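You operate a simulated robot arm through the tools that you are given. There is no shell and no other tool. Be economical: measure what you need, move in short steps, check, and stop when the job is done.

The job below is to be done with a simulated robot arm. You get a single attempt, and the scene is never put back.

TASK
Flush the dye out of the grey line into the waste jug.
Fine: stand the jug on the sink grid, clip the tube end to it, run it till the window shows clear, shut the valve and clip the end back. Set down upright: waste jug with the clip.

It is judged by the outcome, as a careful person would: the job done as asked, and still so three seconds after it is handed in. It fails if anything else is knocked over, pushed out of place, dropped, spilled or broken.

THE ROBOT
A 7-joint arm with a two-finger parallel gripper on a trunk, on a base that drives. Base frame: it is fixed to the floor where the robot stands at the start and does not move with it; the origin is under the middle of the robot, x ahead of it, y to its left, z up; the surface under the hand at the start is at about z = 0.7. Readings come in m, rad, newtons and seconds.
With the tool pointing down near the work surface it reaches from about 0.1 to 0.5 m from the robot's upright axis, wherever it stands. Its first joint turns from -2.897 to 2.897 rad. Places, roughly: blue line valve [0.7, -0.2, 1.1]; front of the sink grid [0.5, 0, 0.7]; green line valve [0.7, -0.1, 1.1]; grey line valve [0.7, -0.3, 1.1]; orange line valve [0.7, -0.2, 1.1]; red line valve [0.7, 0, 1.1]; yellow line valve [0.7, 0, 1.1]. Payload 1.57 kg.
The tool frame sits at the grasp point between the pads (the TCP): z along the fingers, y along the line on which they close. The tips reach 0.03 m beyond it. The gripper opens to 0.08 m. The fingers are 0.017 m wide and 0.012 m thick; the gripper's body (0.04 by 0.082 m) begins 0.08 m behind the TCP.
Orientation is that of the tool frame in the base frame, as a unit quaternion [x, y, z, w]. With the fingers straight down and closing along the base's y, the tool's x points along the base's -x, its y along +y and its z along -z.

THE INTERFACE
- The arm moves only by the tool arm_command. Its argument "moves" is a list of rows, each an object (a shift or turn left out is 0, a gripper value left out holds the last) with "slide": the shift along the base's x, y, z in units of 20 mm (1.0 is 20 mm), a list of three; "delta_rot": the turn, a rotation vector about the base's x, y, z in units of 6 degrees (1.0 is 6 degrees), a list of three. In form: [{"slide": [dx, dy, dz], "delta_rot": [wx, wy, wz]}, ...]. A call has 1 to 8 rows; each row shifts and turns the commanded pose from where the row before left it. "hand" is the finger opening in mm, from 0 to 80, set as the call begins (left out, the last holds). A call with a number of a shift or a turn outside -1 to 1 is refused whole. A row lasts 0.2 s, in which the tool goes at most 0.05 m and 0.15 rad; a call with a longer step from one row to the next is refused whole, and so is a gripper value outside its range. A pose out of reach is approached as far as the arm can. The call stops where the force on the tool passes 40 N (or 10 N more than at its start, if that is more) or the arm is blocked; 0.2 s more then pass. The fingers move at their own pace (about 0.072 m/s each) and stop on an object; they squeeze with about 23 N. The grip force told is the motor's: it shows also when the fingers shut on nothing. Time passes only in rows, and 0.2 s behind the last, so rows that do not move let the fingers close. It gives the time, the measured TCP pose, the force on the tool (base axes), the opening and the grip force at its end, in the units of the frame above (readings bear some noise), with the torque about the TCP (base axes, N m) and any sound that the robot's microphone picked up.
- Cameras (640 x 400 px; columns grow to the right, rows downward): "scene" is now at [0.2482, 0.0271, 1.5452]; the picture's right is [0.33, -0.94, 0.00], its down [-0.65, -0.23, -0.73] and it looks along [0.68, 0.24, -0.69] (base axes); focal length 214 px, centre (320, 200). "wrist" rides on the gripper at [0.072, -0.007, -0.122] in the tool frame; the picture's right is [0.09, 1.00, 0.00], its down [-0.84, 0.08, -0.54] and it looks along [-0.54, 0.05, 0.84] (tool axes); focal length 238 px, centre (320, 200). There is no depth. A picture from a camera that has moved, and an enlarged one, comes with that camera's place and axes in the base frame and with its lens.
- camera(camera): a new picture of that camera. No time passes.
- raise_lower(by): slides the trunk up (or, below 0, down) by that many m; the arm and the scene camera ride with it, the base frame stays. It gives what a move gives, with no picture.
- drive_base(legs): drives the robot by 1 to 6 legs, each [ahead, left, turn to the left] in m, m and rad, along the robot's own axes; the way and the turn of a leg run together, so that a leg with both is an arc; at most 1.5 m and 3.142 rad a leg. The arm and the cameras ride along, it lands a little off, and it stops where it bumps. It gives what a move gives.
- aim_head(pan, tilt): turns the head with the scene camera to pan (to the left, within 1.501 rad either way) and tilt (down, from -0.506 to 1.204), counted from straight ahead of the robot. It gives what a move gives.
- close_up(camera, box): a new picture of the part [left, top, right, bottom] of that camera's present view, enlarged. No time passes.
- finish_job(): hands the job in; it is judged then, once.

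Go step by step. Nothing tells you exact positions but the pictures and the camera data: compare them with the known pose of the tool, close in by small moves and look again before you grip or let go. The budget is 120 turns and 90 pictures, counting those below and the enlarged ones. Unless the task says otherwise, let go and move clear before handing in, and close with one line.

The tools are called after "Emit:" as name(argument=value, ...) on one line, values as JSON. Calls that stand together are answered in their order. arm_command: Moves the arm, as the interface text tells. Its arguments: {"type":"object","properties":{"moves":{"type":"array","items":{"type":"object","properties":{"slide":{"type":"array","items":{"type":"number"}},"delta_rot":{"type":"array","items":{"type":"number"}}}}},"hand":{"type":"number"}},"required":["moves"]} The other tools are called the same way: raise_lower (by) slides the trunk up or down; drive_base (legs) drives the base; aim_head (pan, tilt) turns the head that bears the scene camera; camera (camera) takes a picture; close_up (camera, box) takes an enlarged picture of a part of a camera's view; finish_job () hands the job in.

At the start:

```text
t: 0.0
tcp_pos: [0.4879, 0.1076, 1.4666]
tool_rot: [0.0, 0.999, 0.016, -0.03]
ft_force: [0.5, 0.3, -0.5]
ft_torque: [-0.01, -0.02, -0.01]
width: 0.0801
gripper_force: 0.0
trunk travel left (down, up): [-0.775, 0.215]
robot x, y, heading: [-0.0031, 0.0009, 0.003]
head pan, tilt: [0.244, 0.763]
```

scene: 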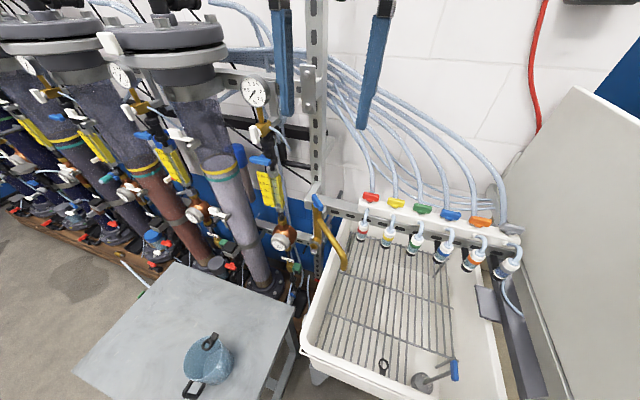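
wrist: 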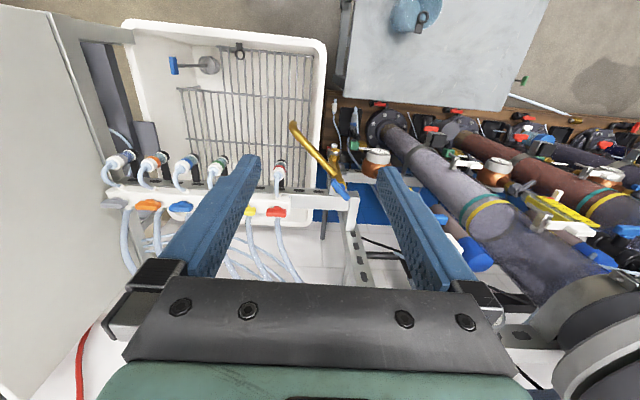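

I see a sink with a grid, six valves on a rail with tubes ending in small bottles/windows, and a blue jug on a side table at the left. I'll look at the details first.

Emit:
close_up(camera="scene", box=[340, 170, 540, 300])

Emit:
close_up(camera="scene", box=[150, 310, 270, 400])

Emit:
close_up(camera="scene", box=[340, 270, 540, 400])

```text
3.08 times, centred on (440, 235) of scene
camera zoom: at [0.2482, 0.0271, 1.5452], right [0.33, -0.94, 0.0], down [-0.65, -0.23, -0.73], along [0.68, 0.24, -0.69], focal length 660 px, centre (-49, 92)
```

zoom: 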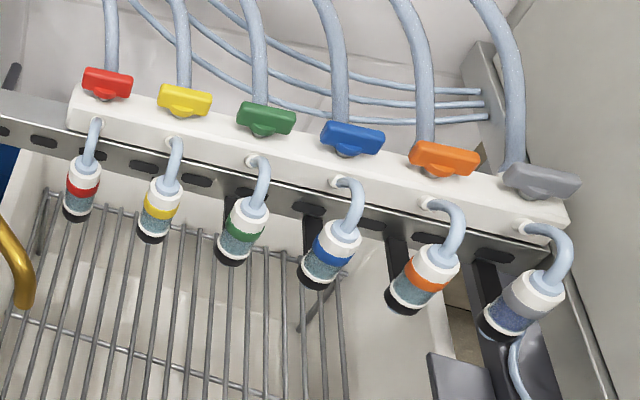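

```text
4.44 times, centred on (210, 355) of scene
camera zoom: at [0.2482, 0.0271, 1.5452], right [0.33, -0.94, 0.0], down [-0.65, -0.23, -0.73], along [0.68, 0.24, -0.69], focal length 953 px, centre (809, -489)
```

zoom: 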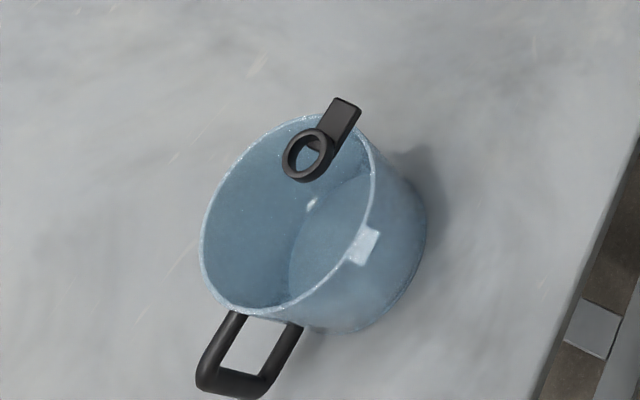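

```text
3.08 times, centred on (440, 335) of scene
camera zoom: at [0.2482, 0.0271, 1.5452], right [0.33, -0.94, 0.0], down [-0.65, -0.23, -0.73], along [0.68, 0.24, -0.69], focal length 660 px, centre (-49, -215)
```

zoom: 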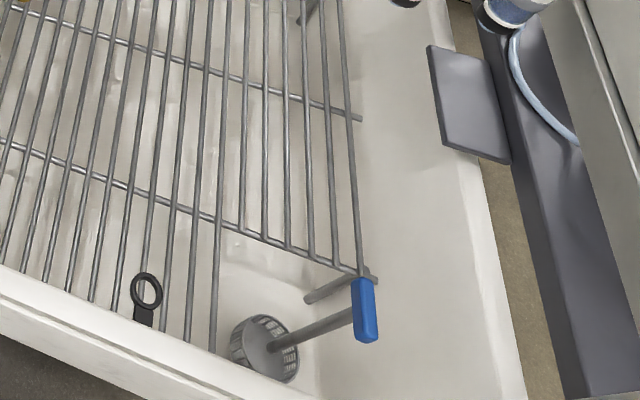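

The jug has a ring clip at its rim opposite the handle, and there's another ring clip at the sink's front. The grey line's tube goes down on the right; I turn the head to find its end.

Emit:
aim_head(pan=-0.35, tilt=0.95)

Emit:
camera(camera="scene")

```text
t: 1.0
tcp_pos: [0.4893, 0.1042, 1.4637]
tool_rot: [0.003, 0.999, 0.018, -0.033]
ft_force: [0.1, -0.6, -0.9]
ft_torque: [-0.03, 0.04, -0.03]
width: 0.0802
gripper_force: 0.1
trunk travel left (down, up): [-0.775, 0.215]
robot x, y, heading: [0.0004, 0.0011, -0.003]
head pan, tilt: [-0.351, 0.949]
```

```text
84 pictures are left
camera scene: at [0.2494, 0.0245, 1.5458], right [0.3, -0.95, 0.0], down [-0.65, -0.2, -0.73], along [0.7, 0.22, -0.68], focal length 214 px, centre (320, 200)
```

scene: 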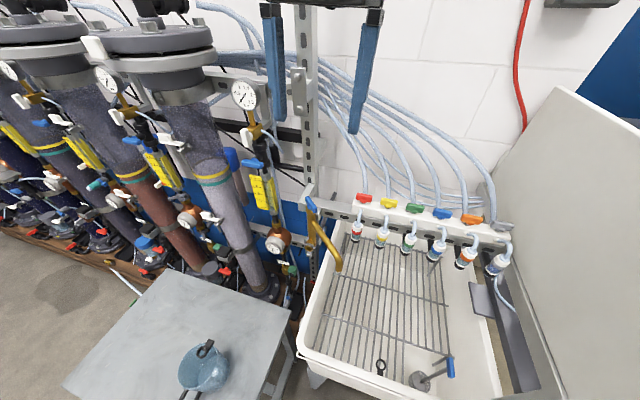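

The picture seems to have been taken before the head settled; I take it again.

Emit:
camera(camera="scene")

```text
83 pictures are left
camera scene: at [0.2494, 0.0245, 1.5458], right [0.3, -0.95, 0.0], down [-0.65, -0.2, -0.73], along [0.7, 0.22, -0.68], focal length 214 px, centre (320, 200)
```

scene: 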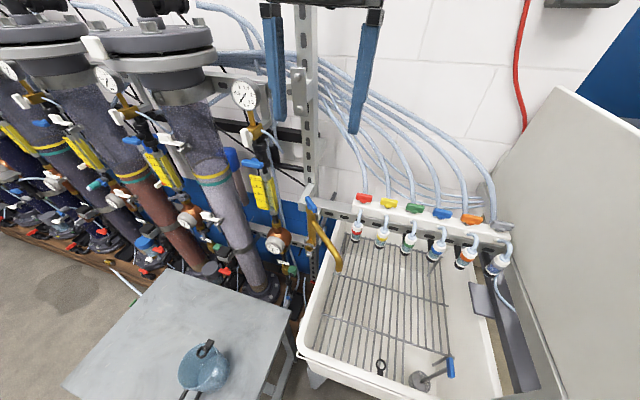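

The camera still has its old axes although the head reading changed. I let some time pass and look again.

Emit:
arm_command(moves=[{}, {}])

```text
t: 1.6
tcp_pos: [0.489, 0.104, 1.4638]
tool_rot: [0.003, 0.999, 0.017, -0.032]
ft_force: [0.3, -1.0, 0.9]
ft_torque: [-0.01, 0.04, -0.02]
width: 0.08
gripper_force: 0.0
trunk travel left (down, up): [-0.775, 0.215]
robot x, y, heading: [-0.0015, -0.0029, -0.0]
head pan, tilt: [-0.351, 0.949]
```

Emit:
camera(camera="scene")

```text
82 pictures are left
camera scene: at [0.2492, 0.0246, 1.5455], right [0.3, -0.95, 0.0], down [-0.65, -0.21, -0.73], along [0.69, 0.22, -0.68], focal length 214 px, centre (320, 200)
```

scene: 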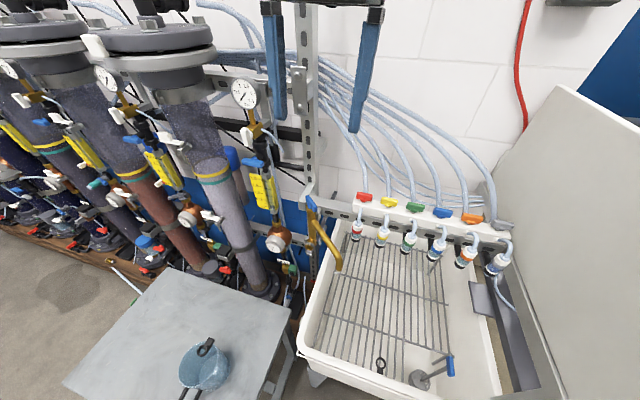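

The head reports -0.35 but the picture has not turned. I try a different aim.

Emit:
aim_head(pan=-0.2, tilt=1.1)

```text
t: 2.3
tcp_pos: [0.488, 0.1052, 1.4642]
tool_rot: [0.003, 0.999, 0.018, -0.033]
ft_force: [-0.1, 0.6, 0.0]
ft_torque: [-0.04, 0.0, 0.02]
width: 0.0802
gripper_force: 0.1
trunk travel left (down, up): [-0.775, 0.215]
robot x, y, heading: [-0.0046, -0.0009, -0.002]
head pan, tilt: [-0.201, 1.1]
```

Emit:
camera(camera="scene")

```text
81 pictures are left
camera scene: at [0.249, 0.0246, 1.5451], right [0.3, -0.95, 0.0], down [-0.66, -0.21, -0.73], along [0.69, 0.22, -0.69], focal length 214 px, centre (320, 200)
```

scene: 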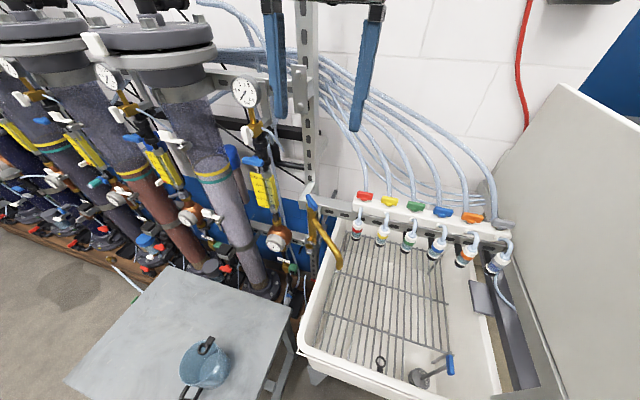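

The head is effectively jammed and only the base and wrist can change the view. I drive a bit to the right to look at the grey line's tube.

Emit:
drive_base(legs=[[0, -0.25, 0]])

```text
t: 4.1
tcp_pos: [0.4885, -0.1431, 1.4629]
tool_rot: [0.002, 0.999, 0.018, -0.033]
ft_force: [-0.2, 0.5, -0.3]
ft_torque: [0.02, 0.02, 0.0]
width: 0.0801
gripper_force: 0.0
trunk travel left (down, up): [-0.775, 0.215]
robot x, y, heading: [0.001, -0.2499, 0.004]
head pan, tilt: [-0.201, 1.1]
```

Emit:
camera(camera="scene")

Emit:
camera(camera="wrist")

```text
80 pictures are left
camera scene: at [0.2489, -0.2242, 1.5442], right [0.31, -0.95, 0.0], down [-0.66, -0.22, -0.72], along [0.68, 0.22, -0.7], focal length 214 px, centre (320, 200)
```

scene: 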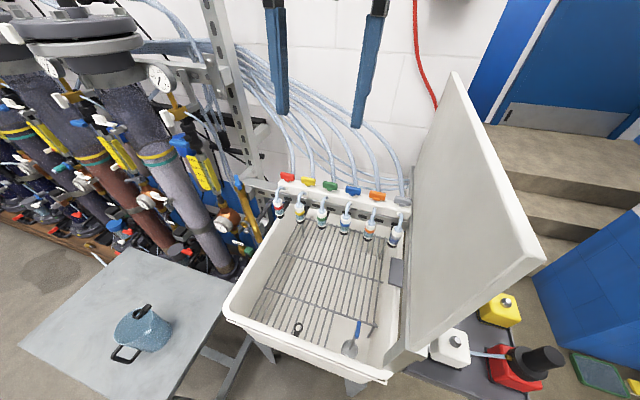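

```text
79 pictures are left
camera wrist: at [0.4255, -0.1543, 1.5901], right [-0.09, 1.0, 0.04], down [0.87, 0.06, 0.49], along [0.48, 0.08, -0.87], focal length 238 px, centre (320, 200)
```

wrist: 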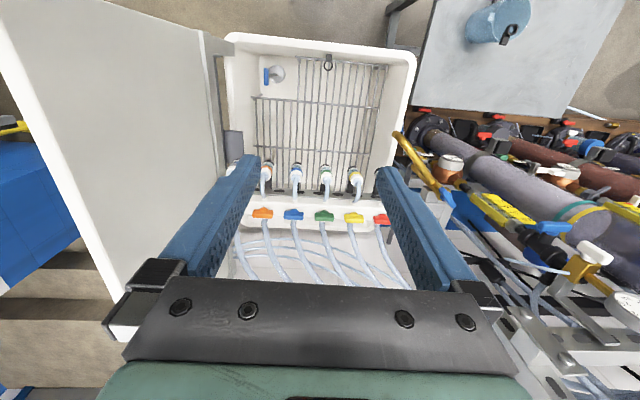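

I zoom on the grey line's outlet and on the sink floor.

Emit:
close_up(camera="scene", box=[340, 180, 440, 260])

Emit:
close_up(camera="scene", box=[260, 230, 440, 380])

Emit:
close_up(camera="wrist", box=[200, 30, 420, 240])

```text
5.00 times, centred on (390, 220) of scene
camera zoom: at [0.2489, -0.2242, 1.5442], right [0.31, -0.95, 0.0], down [-0.66, -0.22, -0.72], along [0.68, 0.22, -0.7], focal length 1072 px, centre (-30, 100)
```

zoom: 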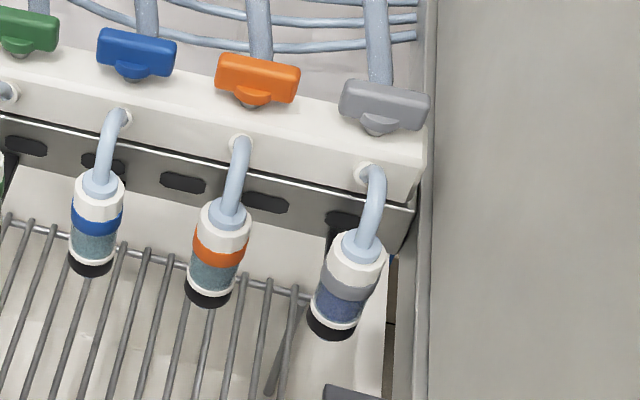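

```text
2.67 times, centred on (350, 305) of scene
camera zoom: at [0.2489, -0.2242, 1.5442], right [0.31, -0.95, 0.0], down [-0.66, -0.22, -0.72], along [0.68, 0.22, -0.7], focal length 572 px, centre (240, -80)
```

zoom: 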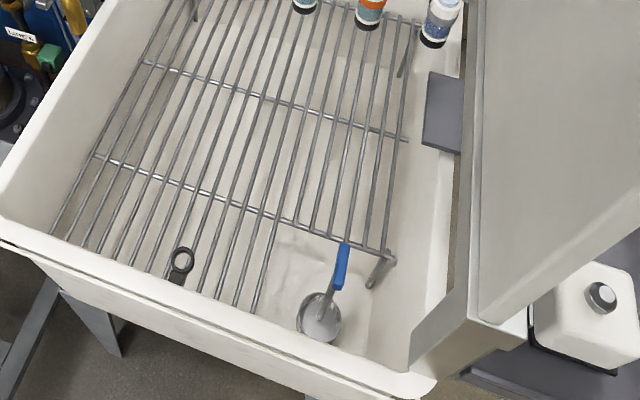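

```text
1.90 times, centred on (310, 135) of wrist
camera zoom: at [0.4255, -0.1543, 1.5901], right [-0.09, 1.0, 0.04], down [0.87, 0.06, 0.49], along [0.48, 0.08, -0.87], focal length 454 px, centre (339, 324)
```

zoom: 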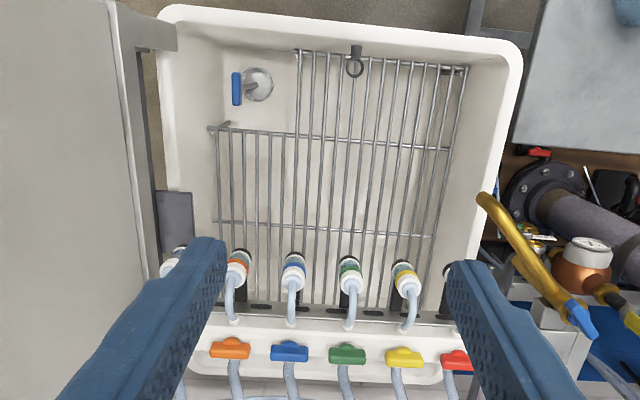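

I need a lower view from the left of the grey outlet. I drive back left and lower the trunk.

Emit:
drive_base(legs=[[0, 0.3, 0]])

Emit:
raise_lower(by=-0.3)

Emit:
camera(camera="scene")

Emit:
close_up(camera="scene", box=[400, 100, 640, 250])

```text
t: 6.2
tcp_pos: [0.4898, 0.1521, 1.4614]
tool_rot: [0.008, 0.999, 0.019, -0.036]
ft_force: [-0.5, -0.1, -0.1]
ft_torque: [-0.03, -0.01, 0.0]
width: 0.0801
gripper_force: 0.1
trunk travel left (down, up): [-0.775, 0.215]
robot x, y, heading: [0.0001, 0.0499, 0.003]
head pan, tilt: [-0.201, 1.1]
```

```text
t: 9.2
tcp_pos: [0.4911, 0.1481, 1.1602]
tool_rot: [0.011, 0.999, 0.02, -0.037]
ft_force: [-0.7, 0.1, -0.1]
ft_torque: [-0.02, 0.0, 0.02]
width: 0.08
gripper_force: 0.0
trunk travel left (down, up): [-0.475, 0.515]
robot x, y, heading: [-0.0032, 0.0508, -0.003]
head pan, tilt: [-0.201, 1.1]
```

```text
75 pictures are left
camera scene: at [0.246, 0.0738, 1.2399], right [0.29, -0.96, 0.0], down [-0.7, -0.21, -0.68], along [0.65, 0.2, -0.73], focal length 214 px, centre (320, 200)
```

scene: 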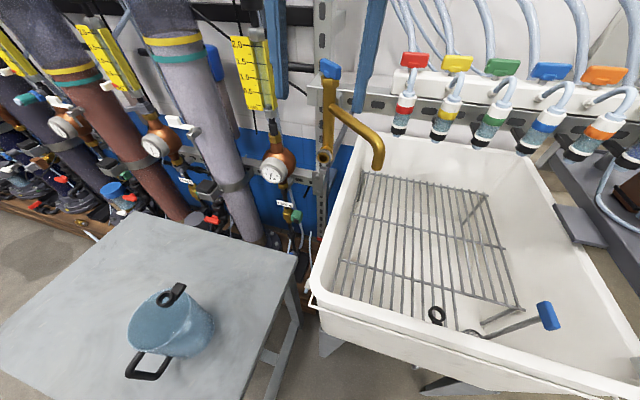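

```text
2.67 times, centred on (520, 175) of scene
camera zoom: at [0.246, 0.0738, 1.2399], right [0.29, -0.96, 0.0], down [-0.7, -0.21, -0.68], along [0.65, 0.2, -0.73], focal length 572 px, centre (-213, 267)
```

zoom: 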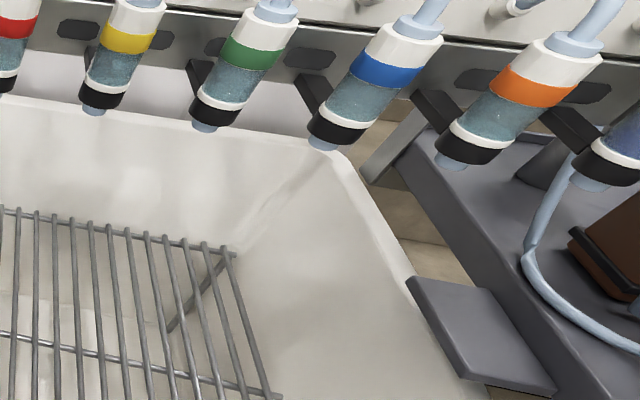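

The tubes end in the windowed fittings held in black ring clips on the rail, and the jug carries a like ring on its far rim; the jug is near (0.26, 0.38), its rim about z 0.83. I move the hand over there for a closer view.

Emit:
arm_command(moves=[{"slide": [-1, 1, 0]}, {"slide": [-1, 1, 0]}, {"slide": [-1, 1, 0]}, {"slide": [-1, 1, 0]}, {"slide": [-1, 1, 0]}, {"slide": [-1, 1, 0]}, {"slide": [-1, 0.8, 0]}, {"slide": [-1, 0, 0]}])

Emit:
camera(camera="wrist")

Emit:
camera(camera="scene")

```text
t: 10.8
tcp_pos: [0.365, 0.269, 1.1592]
tool_rot: [0.017, 0.999, 0.019, -0.044]
ft_force: [-0.6, 1.0, 0.6]
ft_torque: [0.02, 0.01, 0.0]
width: 0.0799
gripper_force: 0.1
trunk travel left (down, up): [-0.475, 0.515]
robot x, y, heading: [0.0038, 0.0491, 0.001]
head pan, tilt: [-0.201, 1.1]
stopped in row 7: the force on the tool passed its limit at 87 N (the readings are from after the stop); the commanded pose is now the measured one
```

```text
73 pictures are left
camera wrist: at [0.3042, 0.2607, 1.287], right [-0.06, 1.0, 0.04], down [0.88, 0.03, 0.47], along [0.47, 0.07, -0.88], focal length 238 px, centre (320, 200)
```

wrist: 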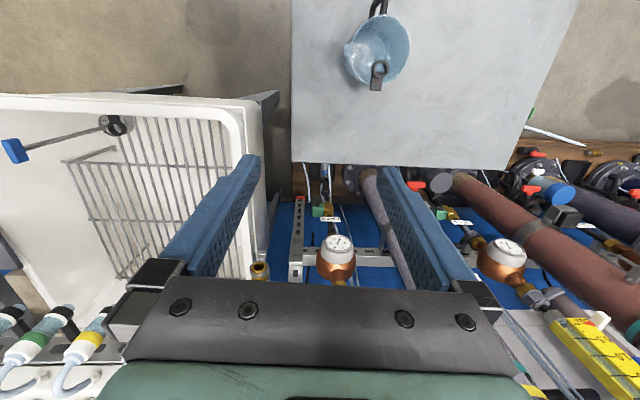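

```text
72 pictures are left
camera scene: at [0.227, 0.0999, 1.234], right [0.66, -0.75, 0.0], down [-0.59, -0.52, -0.62], along [0.47, 0.41, -0.78], focal length 214 px, centre (320, 200)
```

scene: 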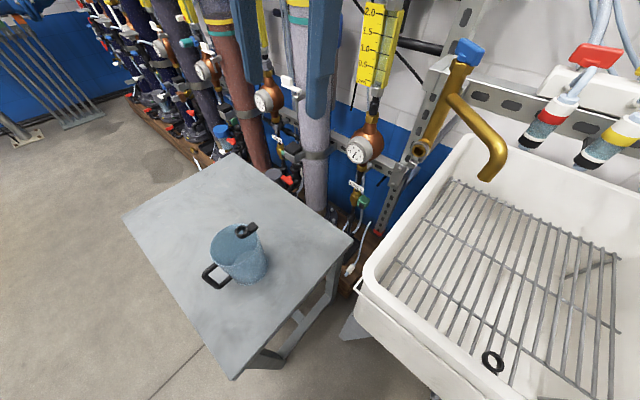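

The arm stopped with a force: the scene camera was swung along, so an arm link seems to be pressing against the head (which is why the head couldn't turn right). I aim the head left to take it clear.

Emit:
aim_head(pan=0.9, tilt=0.9)

Emit:
camera(camera="scene")

```text
t: 12.1
tcp_pos: [0.3634, 0.2716, 1.159]
tool_rot: [0.013, 0.999, 0.016, -0.042]
ft_force: [30.0, -23.8, 1.6]
ft_torque: [3.38, 4.51, 1.99]
width: 0.0799
gripper_force: 0.1
trunk travel left (down, up): [-0.475, 0.515]
robot x, y, heading: [0.0001, 0.0552, 0.005]
head pan, tilt: [0.901, 0.901]
```

```text
71 pictures are left
camera scene: at [0.2167, 0.1101, 1.2339], right [0.78, -0.62, 0.0], down [-0.49, -0.62, -0.62], along [0.39, 0.49, -0.78], focal length 214 px, centre (320, 200)
```

scene: 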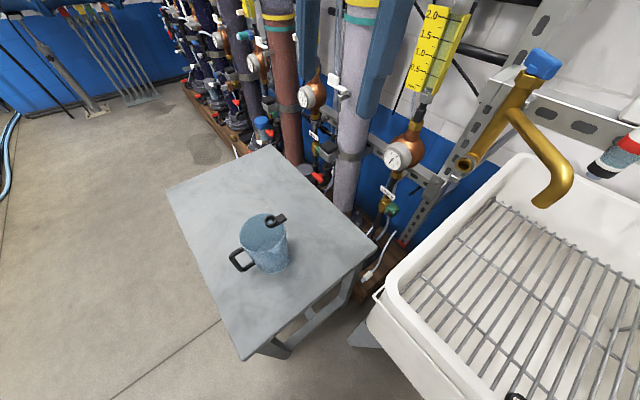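

The head now presses on the hand from behind. I move the hand radially outward to relieve it and check the force.

Emit:
arm_command(moves=[{"slide": [1, 0, 0]}, {"slide": [1, 0, 0]}, {"slide": [1, 0, 0]}, {}])

Emit:
camera(camera="scene")

```text
t: 13.1
tcp_pos: [0.4239, 0.2727, 1.1603]
tool_rot: [0.012, 0.999, 0.016, -0.041]
ft_force: [-0.3, 0.2, -0.3]
ft_torque: [0.0, 0.01, 0.02]
width: 0.0802
gripper_force: 0.1
trunk travel left (down, up): [-0.475, 0.515]
robot x, y, heading: [-0.0018, 0.0535, 0.004]
head pan, tilt: [0.901, 0.901]
```

```text
70 pictures are left
camera scene: at [0.2138, 0.1141, 1.2363], right [0.82, -0.57, 0.0], down [-0.44, -0.63, -0.65], along [0.37, 0.53, -0.76], focal length 214 px, centre (320, 200)
```

scene: 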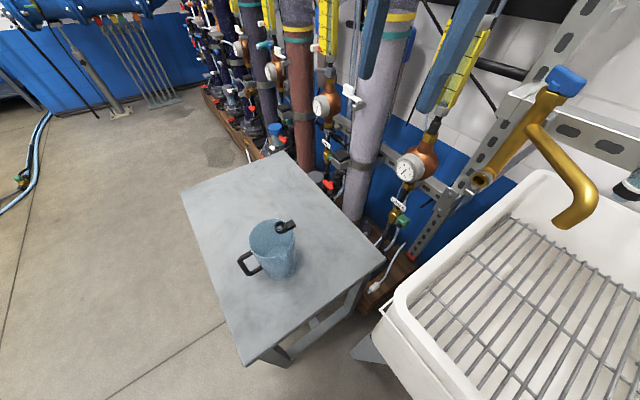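

The head is free now; the arm must stay to the right of it, so I'll pick the jug with it straight ahead of the robot. First a close look at the jug.

Emit:
close_up(camera="scene", box=[210, 190, 330, 290])

Emit:
drive_base(legs=[[-0.08, 0, 0], [0, 0, 0.75]])

Emit:
camera(camera="scene")

Emit:
camera(camera="wrist")

```text
4.00 times, centred on (270, 240) of scene
camera zoom: at [0.2138, 0.1141, 1.2363], right [0.82, -0.57, 0.0], down [-0.44, -0.63, -0.65], along [0.37, 0.53, -0.76], focal length 858 px, centre (520, 40)
```

zoom: 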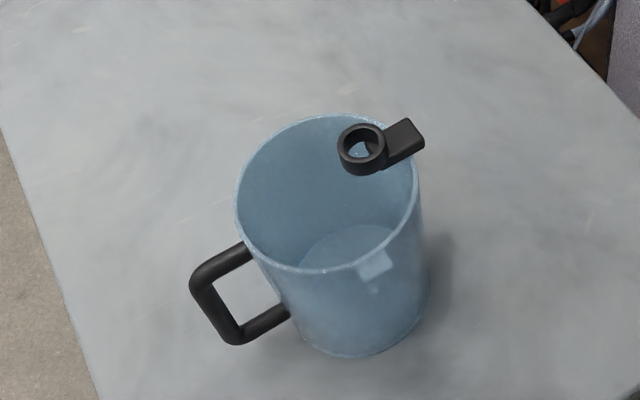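

```text
t: 16.1
tcp_pos: [0.0869, 0.4983, 1.1595]
tool_rot: [-0.345, 0.938, 0.001, -0.044]
ft_force: [-0.4, -0.2, 0.3]
ft_torque: [-0.02, 0.0, -0.01]
width: 0.0803
gripper_force: 0.0
trunk travel left (down, up): [-0.475, 0.515]
robot x, y, heading: [-0.0822, 0.0539, 0.73]
head pan, tilt: [0.901, 0.901]
```

```text
68 pictures are left
camera scene: at [0.037, 0.241, 1.2372], right [0.99, 0.11, 0.0], down [0.09, -0.75, -0.65], along [-0.07, 0.65, -0.76], focal length 214 px, centre (320, 200)
```

scene: 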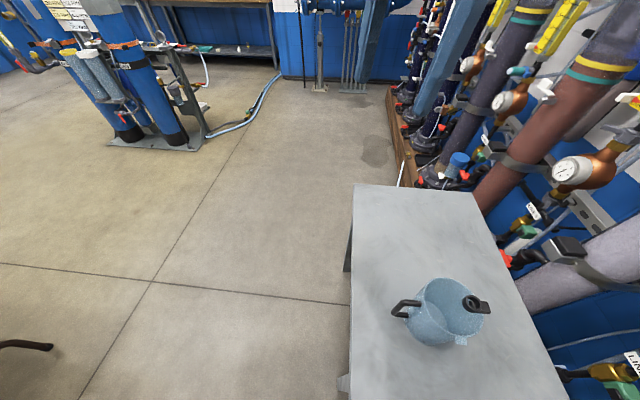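

```text
67 pictures are left
camera wrist: at [0.0469, 0.4513, 1.2872], right [-0.71, 0.7, 0.04], down [0.63, 0.62, 0.47], along [0.31, 0.36, -0.88], focal length 238 px, centre (320, 200)
```

wrist: 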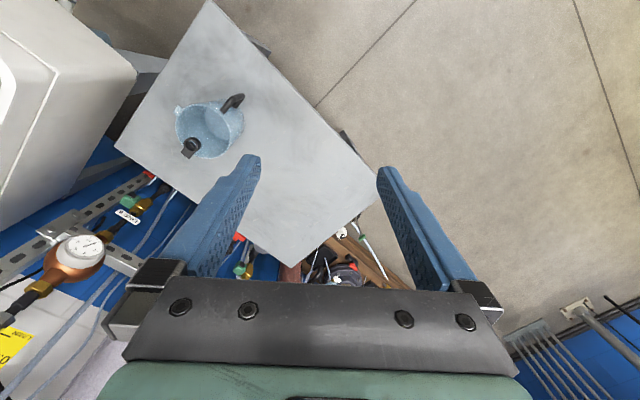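

The jug's rim centre is about (0.263, 0.372), rim z ≈ 0.82, diameter ≈ 0.1, clip toward +x, spout toward -y, handle toward -x. I'll grip the wall between clip and spout at about (0.296, 0.337); I move above it first and level the tool.

Emit:
arm_command(moves=[{"slide": [1, -0.8, 0], "delta_rot": [0.28, -0.79, 0]}, {"slide": [1, -0.8, 0]}, {"slide": [1, -0.8, 0]}, {"slide": [1, -0.8, 0]}, {"slide": [1, -0.8, 0]}, {"slide": [1, -0.8, 0]}, {"slide": [1, -0.8, 0]}, {"slide": [1, -0.8, 0]}])

Emit:
arm_command(moves=[{"slide": [1, -0.8, -1]}, {"slide": [1, -0.8, -1]}, {"slide": [0.4, 0, -1]}, {"slide": [0, 0, -1]}, {"slide": [0, 0, -1]}, {"slide": [0, 0, -1]}, {"slide": [0, 0, -1]}])

Emit:
camera(camera="wrist")

Emit:
camera(camera="scene")

```text
t: 17.9
tcp_pos: [0.2425, 0.3794, 1.1497]
tool_rot: [-0.358, 0.934, 0.001, -0.014]
ft_force: [0.8, -1.3, -1.0]
ft_torque: [0.0, 0.02, 0.02]
width: 0.0801
gripper_force: 0.0
trunk travel left (down, up): [-0.475, 0.515]
robot x, y, heading: [-0.0812, 0.0525, 0.731]
head pan, tilt: [0.901, 0.901]
```

```text
t: 19.5
tcp_pos: [0.2947, 0.3384, 1.0202]
tool_rot: [-0.345, 0.939, 0.001, 0.0]
ft_force: [0.3, -0.8, 0.3]
ft_torque: [0.02, -0.01, 0.02]
width: 0.0799
gripper_force: 0.0
trunk travel left (down, up): [-0.475, 0.515]
robot x, y, heading: [-0.0816, 0.0511, 0.731]
head pan, tilt: [0.901, 0.901]
```

```text
66 pictures are left
camera wrist: at [0.2442, 0.2872, 1.1419], right [-0.72, 0.7, 0.0], down [0.59, 0.6, 0.54], along [0.38, 0.39, -0.84], focal length 238 px, centre (320, 200)
```

wrist: 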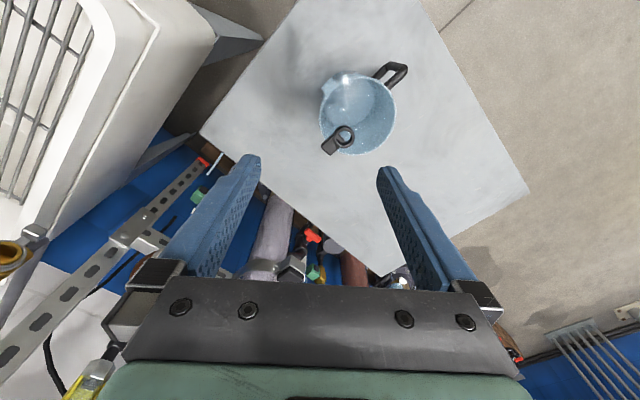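

```text
65 pictures are left
camera scene: at [0.0414, 0.239, 1.2339], right [1.0, 0.06, 0.0], down [0.05, -0.78, -0.62], along [-0.04, 0.62, -0.78], focal length 214 px, centre (320, 200)
```

scene: 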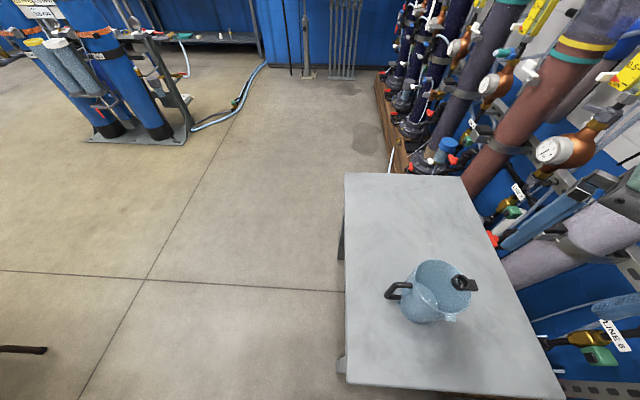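

The wall target agrees at about (0.293, 0.340). I descend to just above the rim and look.

Emit:
arm_command(moves=[{"slide": [0, 0, -1]}, {"slide": [0, 0, -1]}, {"slide": [0, 0, -1]}, {"slide": [0, 0, -1]}, {"slide": [0, 0, -1]}, {"slide": [-0.08, 0.08, -1]}, {"slide": [0, 0, -0.5]}], hand=60)

Emit:
camera(camera="wrist")

Emit:
close_up(camera="scene", box=[360, 200, 520, 340])

```text
t: 21.1
tcp_pos: [0.295, 0.3399, 0.8922]
tool_rot: [-0.345, 0.939, 0.001, 0.0]
ft_force: [-0.5, 0.3, -0.1]
ft_torque: [0.02, 0.01, -0.01]
width: 0.0599
gripper_force: 0.0
trunk travel left (down, up): [-0.475, 0.515]
robot x, y, heading: [-0.086, 0.0546, 0.732]
head pan, tilt: [0.901, 0.901]
```

```text
64 pictures are left
camera wrist: at [0.2433, 0.2888, 1.0139], right [-0.71, 0.7, 0.0], down [0.59, 0.6, 0.54], along [0.38, 0.39, -0.84], focal length 238 px, centre (320, 200)
```

wrist: 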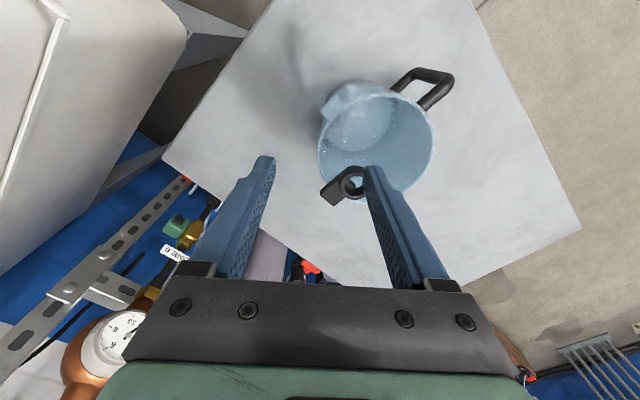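

```text
2.86 times, centred on (440, 270) of scene
camera zoom: at [0.0414, 0.239, 1.2339], right [1.0, 0.06, 0.0], down [0.05, -0.78, -0.62], along [-0.04, 0.62, -0.78], focal length 613 px, centre (-23, 0)
```

zoom: 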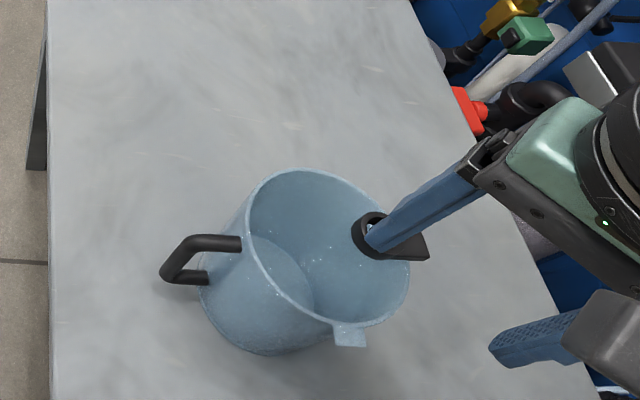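

The rim is lower than I thought (z ≈ 0.79), and the fingers are clear of ring and spout. I descend over the wall.

Emit:
arm_command(moves=[{"slide": [0, 0, -1]}, {"slide": [0, 0, -1]}, {"slide": [0, 0, -1]}, {"slide": [0, 0, -1]}, {"slide": [0, 0, -1]}, {"slide": [0, 0, -1]}])

Emit:
close_up(camera="scene", box=[360, 200, 520, 340])

Emit:
camera(camera="wrist")

```text
t: 21.9
tcp_pos: [0.2945, 0.3426, 0.8448]
tool_rot: [-0.346, 0.938, 0.003, 0.001]
ft_force: [-3.0, -4.8, 12.5]
ft_torque: [0.03, 0.44, 0.25]
width: 0.0592
gripper_force: 0.0
trunk travel left (down, up): [-0.475, 0.515]
robot x, y, heading: [-0.0828, 0.0518, 0.735]
head pan, tilt: [0.901, 0.901]
stopped in row 3: the force on the tool passed its limit at 55 N (the readings are from after the stop); the commanded pose is now the measured one
```

```text
2.86 times, centred on (440, 270) of scene
camera zoom: at [0.0411, 0.2386, 1.2342], right [1.0, 0.06, 0.0], down [0.05, -0.78, -0.62], along [-0.04, 0.62, -0.78], focal length 613 px, centre (-23, 0)
```

zoom: 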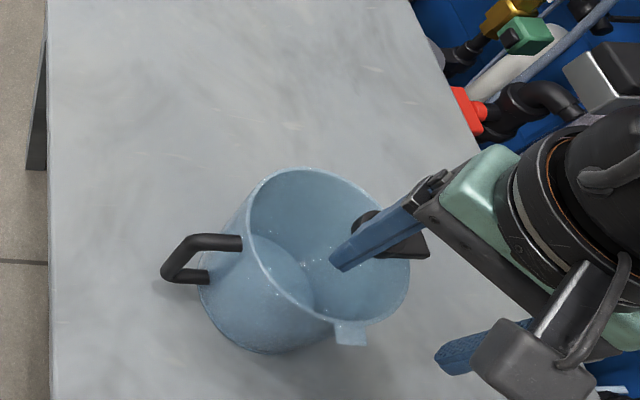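

```text
61 pictures are left
camera wrist: at [0.2437, 0.2893, 0.9667], right [-0.72, 0.7, 0.01], down [0.59, 0.6, 0.55], along [0.38, 0.4, -0.84], focal length 238 px, centre (320, 200)
```

wrist: 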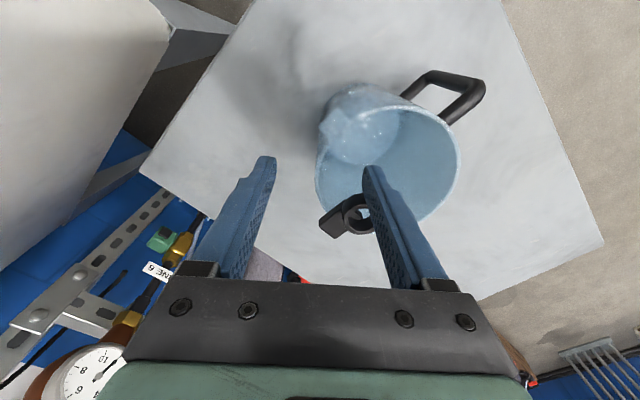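

Something stopped the descent at TCP z 0.845 though the fingertip looks inside the opening. I zoom in before doing anything more.

Emit:
close_up(camera="scene", box=[420, 230, 500, 290])

Emit:
close_up(camera="wrist", box=[300, 130, 420, 250])

```text
6.67 times, centred on (460, 260) of scene
camera zoom: at [0.0411, 0.2386, 1.2342], right [1.0, 0.06, 0.0], down [0.05, -0.78, -0.62], along [-0.04, 0.62, -0.78], focal length 1430 px, centre (-613, -200)
```

zoom: 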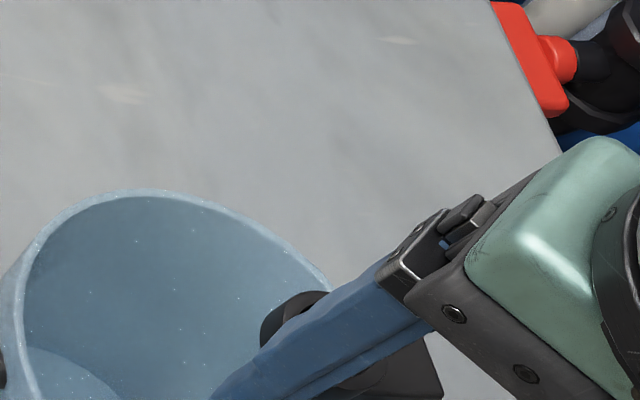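

```text
3.33 times, centred on (360, 190) of wrist
camera zoom: at [0.2437, 0.2893, 0.9667], right [-0.72, 0.7, 0.01], down [0.59, 0.6, 0.55], along [0.38, 0.4, -0.84], focal length 794 px, centre (187, 233)
```

zoom: 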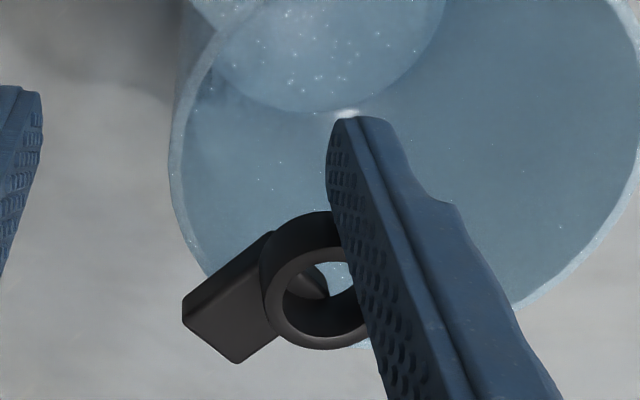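

The ring triangulates to about z 0.835, closer to the inner finger than thought, so the finger probably grazed it. I lift, shift 9 mm away from the clip, and retry gently.

Emit:
arm_command(moves=[{"slide": [0, 0, 1]}, {"slide": [-0.32, -0.4, 0]}, {}])

Emit:
arm_command(moves=[{"slide": [0, 0, -0.5]}, {"slide": [0, 0, -0.5]}, {"slide": [0, 0, -0.5]}, {"slide": [0, 0, -0.5]}, {"slide": [0, 0, -0.5]}])

Emit:
camera(camera="wrist")

```text
t: 22.7
tcp_pos: [0.2884, 0.3345, 0.8621]
tool_rot: [-0.344, 0.939, 0.003, 0.001]
ft_force: [0.0, -0.1, -0.2]
ft_torque: [0.0, -0.03, -0.02]
width: 0.06
gripper_force: 0.0
trunk travel left (down, up): [-0.475, 0.515]
robot x, y, heading: [-0.0822, 0.0504, 0.729]
head pan, tilt: [0.901, 0.901]
```

```text
t: 23.4
tcp_pos: [0.2864, 0.3353, 0.8445]
tool_rot: [-0.346, 0.938, 0.008, 0.005]
ft_force: [-4.2, -6.9, 23.2]
ft_torque: [0.19, 0.74, 0.27]
width: 0.0579
gripper_force: 0.1
trunk travel left (down, up): [-0.475, 0.515]
robot x, y, heading: [-0.0806, 0.0474, 0.727]
head pan, tilt: [0.901, 0.901]
stopped in row 3: the force on the tool passed its limit at 48 N (the readings are from after the stop); the commanded pose is now the measured one
```

```text
58 pictures are left
camera wrist: at [0.2365, 0.2813, 0.9658], right [-0.72, 0.7, 0.01], down [0.58, 0.59, 0.55], along [0.38, 0.4, -0.83], focal length 238 px, centre (320, 200)
```

wrist: 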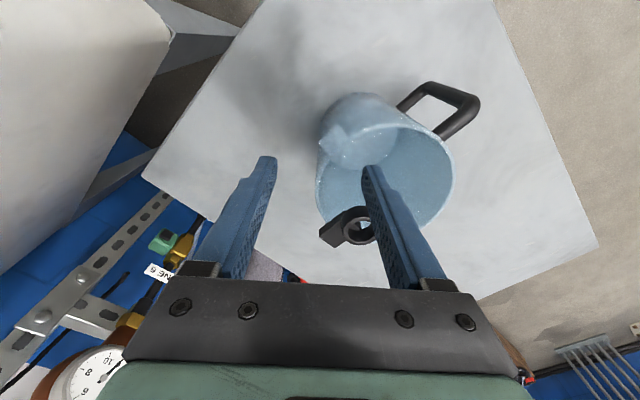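

The stop is a flat contact at rim level inside the opening, so the jug can't be straddled at its wall; it is meant to be carried by its upright D-handle, whose outer bar is near (0.18, 0.376), z 0.74–0.81. I lift and turn the tool to close along y over the handle.

Emit:
arm_command(moves=[{"slide": [0, 0, 1]}, {"slide": [0, 0, 1]}, {"slide": [0, 0, 1], "delta_rot": [0, 0, -1]}, {"slide": [0, 0, 1], "delta_rot": [0, 0, -1]}, {"slide": [-1, 0.5, 0], "delta_rot": [0, 0, -1]}, {"slide": [-1, 0.5, 0], "delta_rot": [0, 0, -1]}, {"slide": [-1, 0.5, 0], "delta_rot": [0, 0, -1]}, {"slide": [-1, 0.5, 0], "delta_rot": [0, 0, -1]}])

Emit:
arm_command(moves=[{"slide": [-1, 0.1, 0], "delta_rot": [0, 0, -0.8]}, {"slide": [-0.2, 0, 0]}, {}])

Emit:
camera(camera="wrist")

Emit:
close_up(camera="scene", box=[360, 200, 520, 340])

```text
t: 25.2
tcp_pos: [0.2061, 0.3727, 0.9216]
tool_rot: [-0.037, 0.999, 0.004, 0.006]
ft_force: [-0.1, -0.3, -0.3]
ft_torque: [0.0, -0.01, -0.01]
width: 0.0599
gripper_force: 0.1
trunk travel left (down, up): [-0.475, 0.515]
robot x, y, heading: [-0.0821, 0.049, 0.728]
head pan, tilt: [0.901, 0.901]
```

```text
t: 26.1
tcp_pos: [0.1828, 0.3757, 0.9223]
tool_rot: [0.003, 1.0, 0.005, 0.005]
ft_force: [0.3, 0.5, -0.6]
ft_torque: [-0.03, -0.01, -0.01]
width: 0.06
gripper_force: 0.0
trunk travel left (down, up): [-0.475, 0.515]
robot x, y, heading: [-0.0798, 0.0539, 0.732]
head pan, tilt: [0.901, 0.901]
```

```text
57 pictures are left
camera wrist: at [0.1098, 0.3686, 1.0433], right [-0.09, 1.0, 0.01], down [0.83, 0.07, 0.55], along [0.55, 0.05, -0.83], focal length 238 px, centre (320, 200)
```

wrist: 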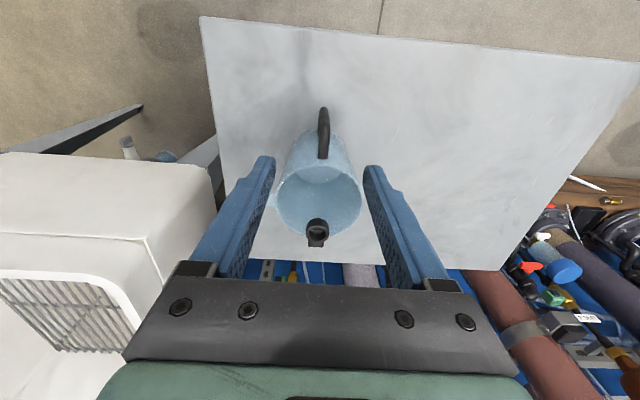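

```text
2.86 times, centred on (440, 270) of scene
camera zoom: at [0.0414, 0.2389, 1.2339], right [1.0, 0.06, 0.0], down [0.05, -0.78, -0.62], along [-0.04, 0.62, -0.78], focal length 613 px, centre (-23, 0)
```

zoom: 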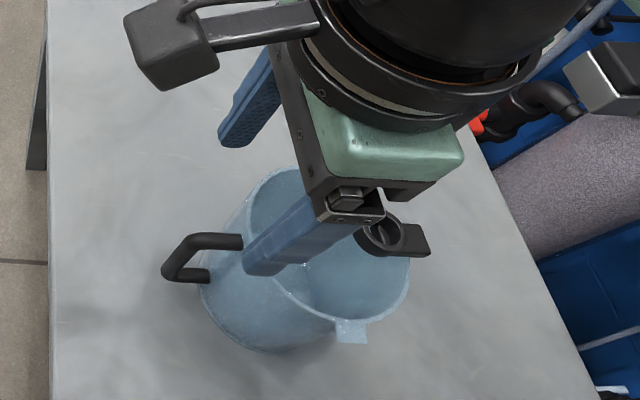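

The handle lies in the plane y ≈ 0.380, with its outer bar at x ≈ 0.177. I centre and descend astride it.

Emit:
arm_command(moves=[{"slide": [-0.2, 0.22, -1]}, {"slide": [0, 0, -1]}, {"slide": [0, 0, -1]}, {"slide": [0, 0, -1]}, {"slide": [0, 0, -1]}, {"slide": [0, 0, -1]}, {"slide": [0, 0, -1]}, {"slide": [0, 0, -0.4]}])

Emit:
camera(camera="wrist")

Emit:
close_up(camera="scene", box=[360, 200, 520, 340])

```text
t: 27.9
tcp_pos: [0.1794, 0.3803, 0.7734]
tool_rot: [0.003, 1.0, 0.006, 0.006]
ft_force: [0.2, -1.1, 0.4]
ft_torque: [0.02, 0.02, -0.01]
width: 0.0602
gripper_force: 0.0
trunk travel left (down, up): [-0.475, 0.515]
robot x, y, heading: [-0.0821, 0.0492, 0.729]
head pan, tilt: [0.901, 0.901]
```

```text
55 pictures are left
camera wrist: at [0.1061, 0.3739, 0.8944], right [-0.09, 1.0, 0.01], down [0.83, 0.07, 0.55], along [0.55, 0.05, -0.83], focal length 238 px, centre (320, 200)
```

wrist: 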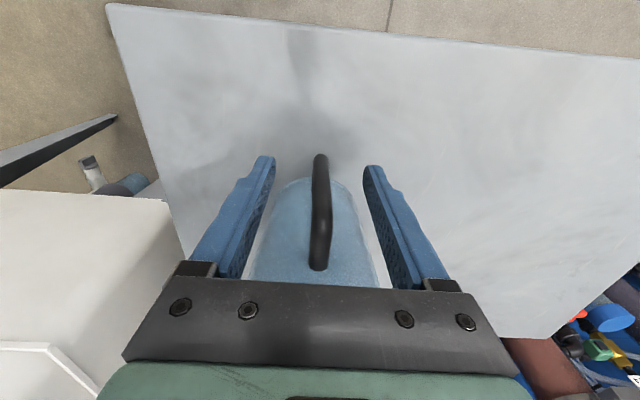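

```text
2.86 times, centred on (440, 270) of scene
camera zoom: at [0.0414, 0.2389, 1.2339], right [1.0, 0.06, 0.0], down [0.05, -0.78, -0.62], along [-0.04, 0.62, -0.78], focal length 613 px, centre (-23, 0)
```

zoom: 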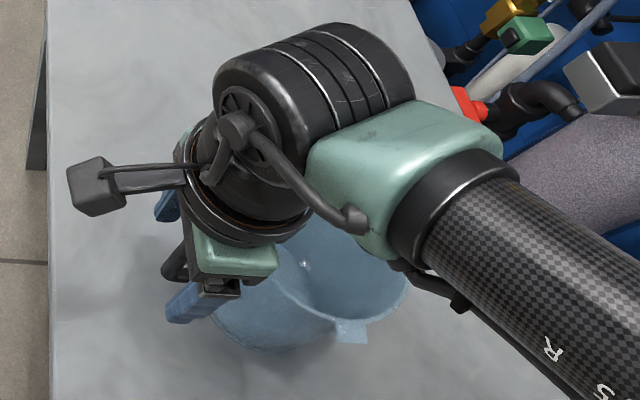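

The handle stands between the fingers. I close the gripper.

Emit:
arm_command(moves=[{}, {}, {}, {}], hand=0)

Emit:
arm_command(moves=[{"slide": [0, 0, 0.5]}, {"slide": [0, 0, 0.5]}, {"slide": [0, 0, 0.5]}, {}])

Emit:
camera(camera="wrist")

```text
t: 28.9
tcp_pos: [0.1801, 0.3807, 0.7741]
tool_rot: [0.003, 1.0, 0.005, 0.006]
ft_force: [0.7, 1.8, 1.4]
ft_torque: [-0.18, -0.13, 0.16]
width: 0.0119
gripper_force: 22.8
trunk travel left (down, up): [-0.475, 0.515]
robot x, y, heading: [-0.0784, 0.0543, 0.729]
head pan, tilt: [0.901, 0.901]
```

```text
t: 29.9
tcp_pos: [0.1804, 0.3809, 0.8035]
tool_rot: [0.004, 1.0, 0.004, 0.005]
ft_force: [-0.3, -0.4, -4.8]
ft_torque: [0.0, 0.34, -0.01]
width: 0.0118
gripper_force: 22.7
trunk travel left (down, up): [-0.475, 0.515]
robot x, y, heading: [-0.0792, 0.0518, 0.73]
head pan, tilt: [0.901, 0.901]
```

```text
53 pictures are left
camera wrist: at [0.1071, 0.3741, 0.9244], right [-0.09, 1.0, 0.01], down [0.83, 0.07, 0.55], along [0.55, 0.05, -0.83], focal length 238 px, centre (320, 200)
```

wrist: 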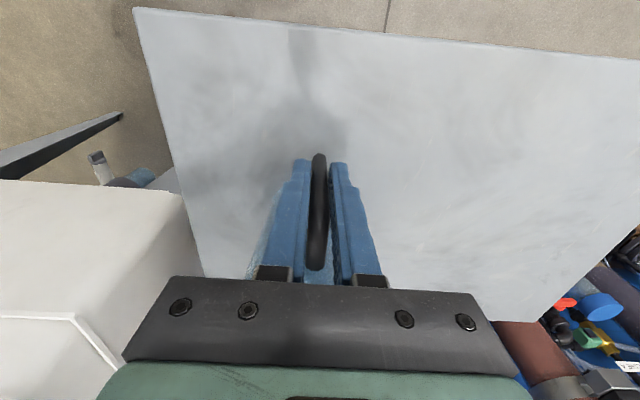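

The jug is held (about 4.8 N) and hangs upright. I raise the trunk, back off, and turn to face the sink.

Emit:
raise_lower(by=0.22)

Emit:
drive_base(legs=[[-0.1, 0, 0], [0, 0, -0.73]])

Emit:
aim_head(pan=0.35, tilt=0.8)

Emit:
camera(camera="scene")

```text
t: 32.2
tcp_pos: [0.1806, 0.3804, 1.0222]
tool_rot: [0.003, 1.0, 0.004, 0.005]
ft_force: [0.5, 0.5, -4.5]
ft_torque: [0.05, 0.36, 0.01]
width: 0.0121
gripper_force: 23.2
trunk travel left (down, up): [-0.695, 0.295]
robot x, y, heading: [-0.0816, 0.051, 0.73]
head pan, tilt: [0.901, 0.901]
```

```text
t: 35.2
tcp_pos: [0.2585, 0.0605, 1.0225]
tool_rot: [0.355, 0.935, 0.003, 0.007]
ft_force: [0.6, -0.5, -4.0]
ft_torque: [0.28, 0.29, -0.01]
width: 0.012
gripper_force: 23.2
trunk travel left (down, up): [-0.695, 0.295]
robot x, y, heading: [-0.1528, -0.0196, 0.011]
head pan, tilt: [0.901, 0.901]
```

```text
t: 36.2
tcp_pos: [0.2579, 0.0594, 1.023]
tool_rot: [0.355, 0.935, 0.002, 0.007]
ft_force: [0.5, -0.7, -4.4]
ft_torque: [0.22, 0.3, 0.01]
width: 0.0118
gripper_force: 22.7
trunk travel left (down, up): [-0.695, 0.295]
robot x, y, heading: [-0.1557, -0.0183, 0.015]
head pan, tilt: [0.351, 0.799]
```

```text
52 pictures are left
camera scene: at [0.0901, 0.0132, 1.4617], right [0.35, -0.94, 0.0], down [-0.67, -0.25, -0.7], along [0.65, 0.25, -0.72], focal length 214 px, centre (320, 200)
```

scene: 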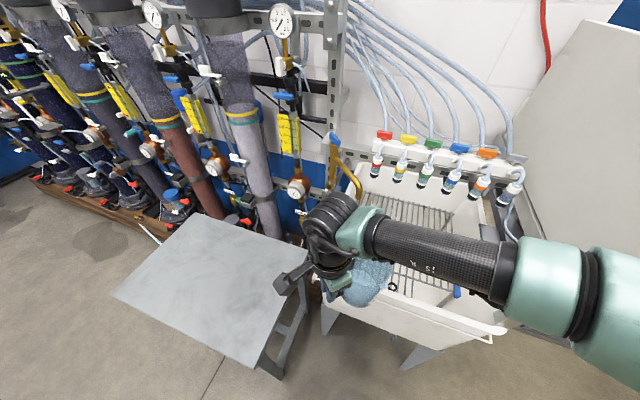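

The jug hangs upright in the grip. The sink rim is near z 0.88 with its front at x ≈ 0.37, so I'll enter high, then lower inside. First I turn the tool so the handle faces the robot and the clip faces the rail.

Emit:
arm_command(moves=[{"slide": [0, -0.5, 0], "delta_rot": [0, 0, 1]}, {"slide": [0, -0.5, 0], "delta_rot": [0, 0, 1]}, {"slide": [0, -0.5, 0], "delta_rot": [0, 0, 1]}, {"slide": [0, -0.5, 0], "delta_rot": [0, 0, 1]}, {"slide": [0, -0.5, 0], "delta_rot": [0, 0, 1]}, {"slide": [0, -0.5, 0], "delta_rot": [0, 0, 1]}, {"slide": [0, -0.5, 0], "delta_rot": [0, 0, 0.9]}, {}])

Emit:
drive_base(legs=[[0, -0.18, 0]])

Emit:
camera(camera="scene")

Emit:
camera(camera="wrist")

```text
t: 38.0
tcp_pos: [0.2589, -0.0116, 1.0221]
tool_rot: [0.001, 1.0, 0.005, 0.005]
ft_force: [-0.4, 0.0, -4.5]
ft_torque: [0.01, 0.36, -0.05]
width: 0.0115
gripper_force: 22.9
trunk travel left (down, up): [-0.695, 0.295]
robot x, y, heading: [-0.1571, -0.0143, 0.012]
head pan, tilt: [0.351, 0.799]
```

```text
t: 39.5
tcp_pos: [0.2604, -0.1902, 1.0203]
tool_rot: [0.001, 1.0, 0.006, 0.005]
ft_force: [0.3, -0.1, -4.6]
ft_torque: [0.03, 0.38, -0.02]
width: 0.0121
gripper_force: 22.8
trunk travel left (down, up): [-0.695, 0.295]
robot x, y, heading: [-0.1543, -0.1946, 0.013]
head pan, tilt: [0.351, 0.799]
```

```text
51 pictures are left
camera scene: at [0.092, -0.1666, 1.4617], right [0.35, -0.94, 0.0], down [-0.67, -0.25, -0.7], along [0.65, 0.25, -0.72], focal length 214 px, centre (320, 200)
```

scene: 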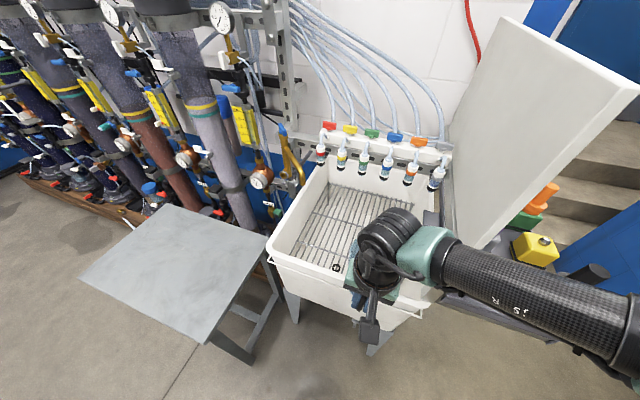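

```text
50 pictures are left
camera wrist: at [0.1871, -0.1974, 1.143], right [-0.09, 1.0, 0.01], down [0.83, 0.07, 0.55], along [0.55, 0.06, -0.83], focal length 238 px, centre (320, 200)
```

wrist: 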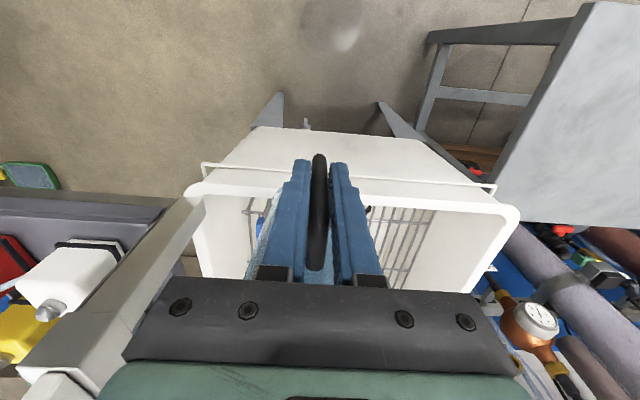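

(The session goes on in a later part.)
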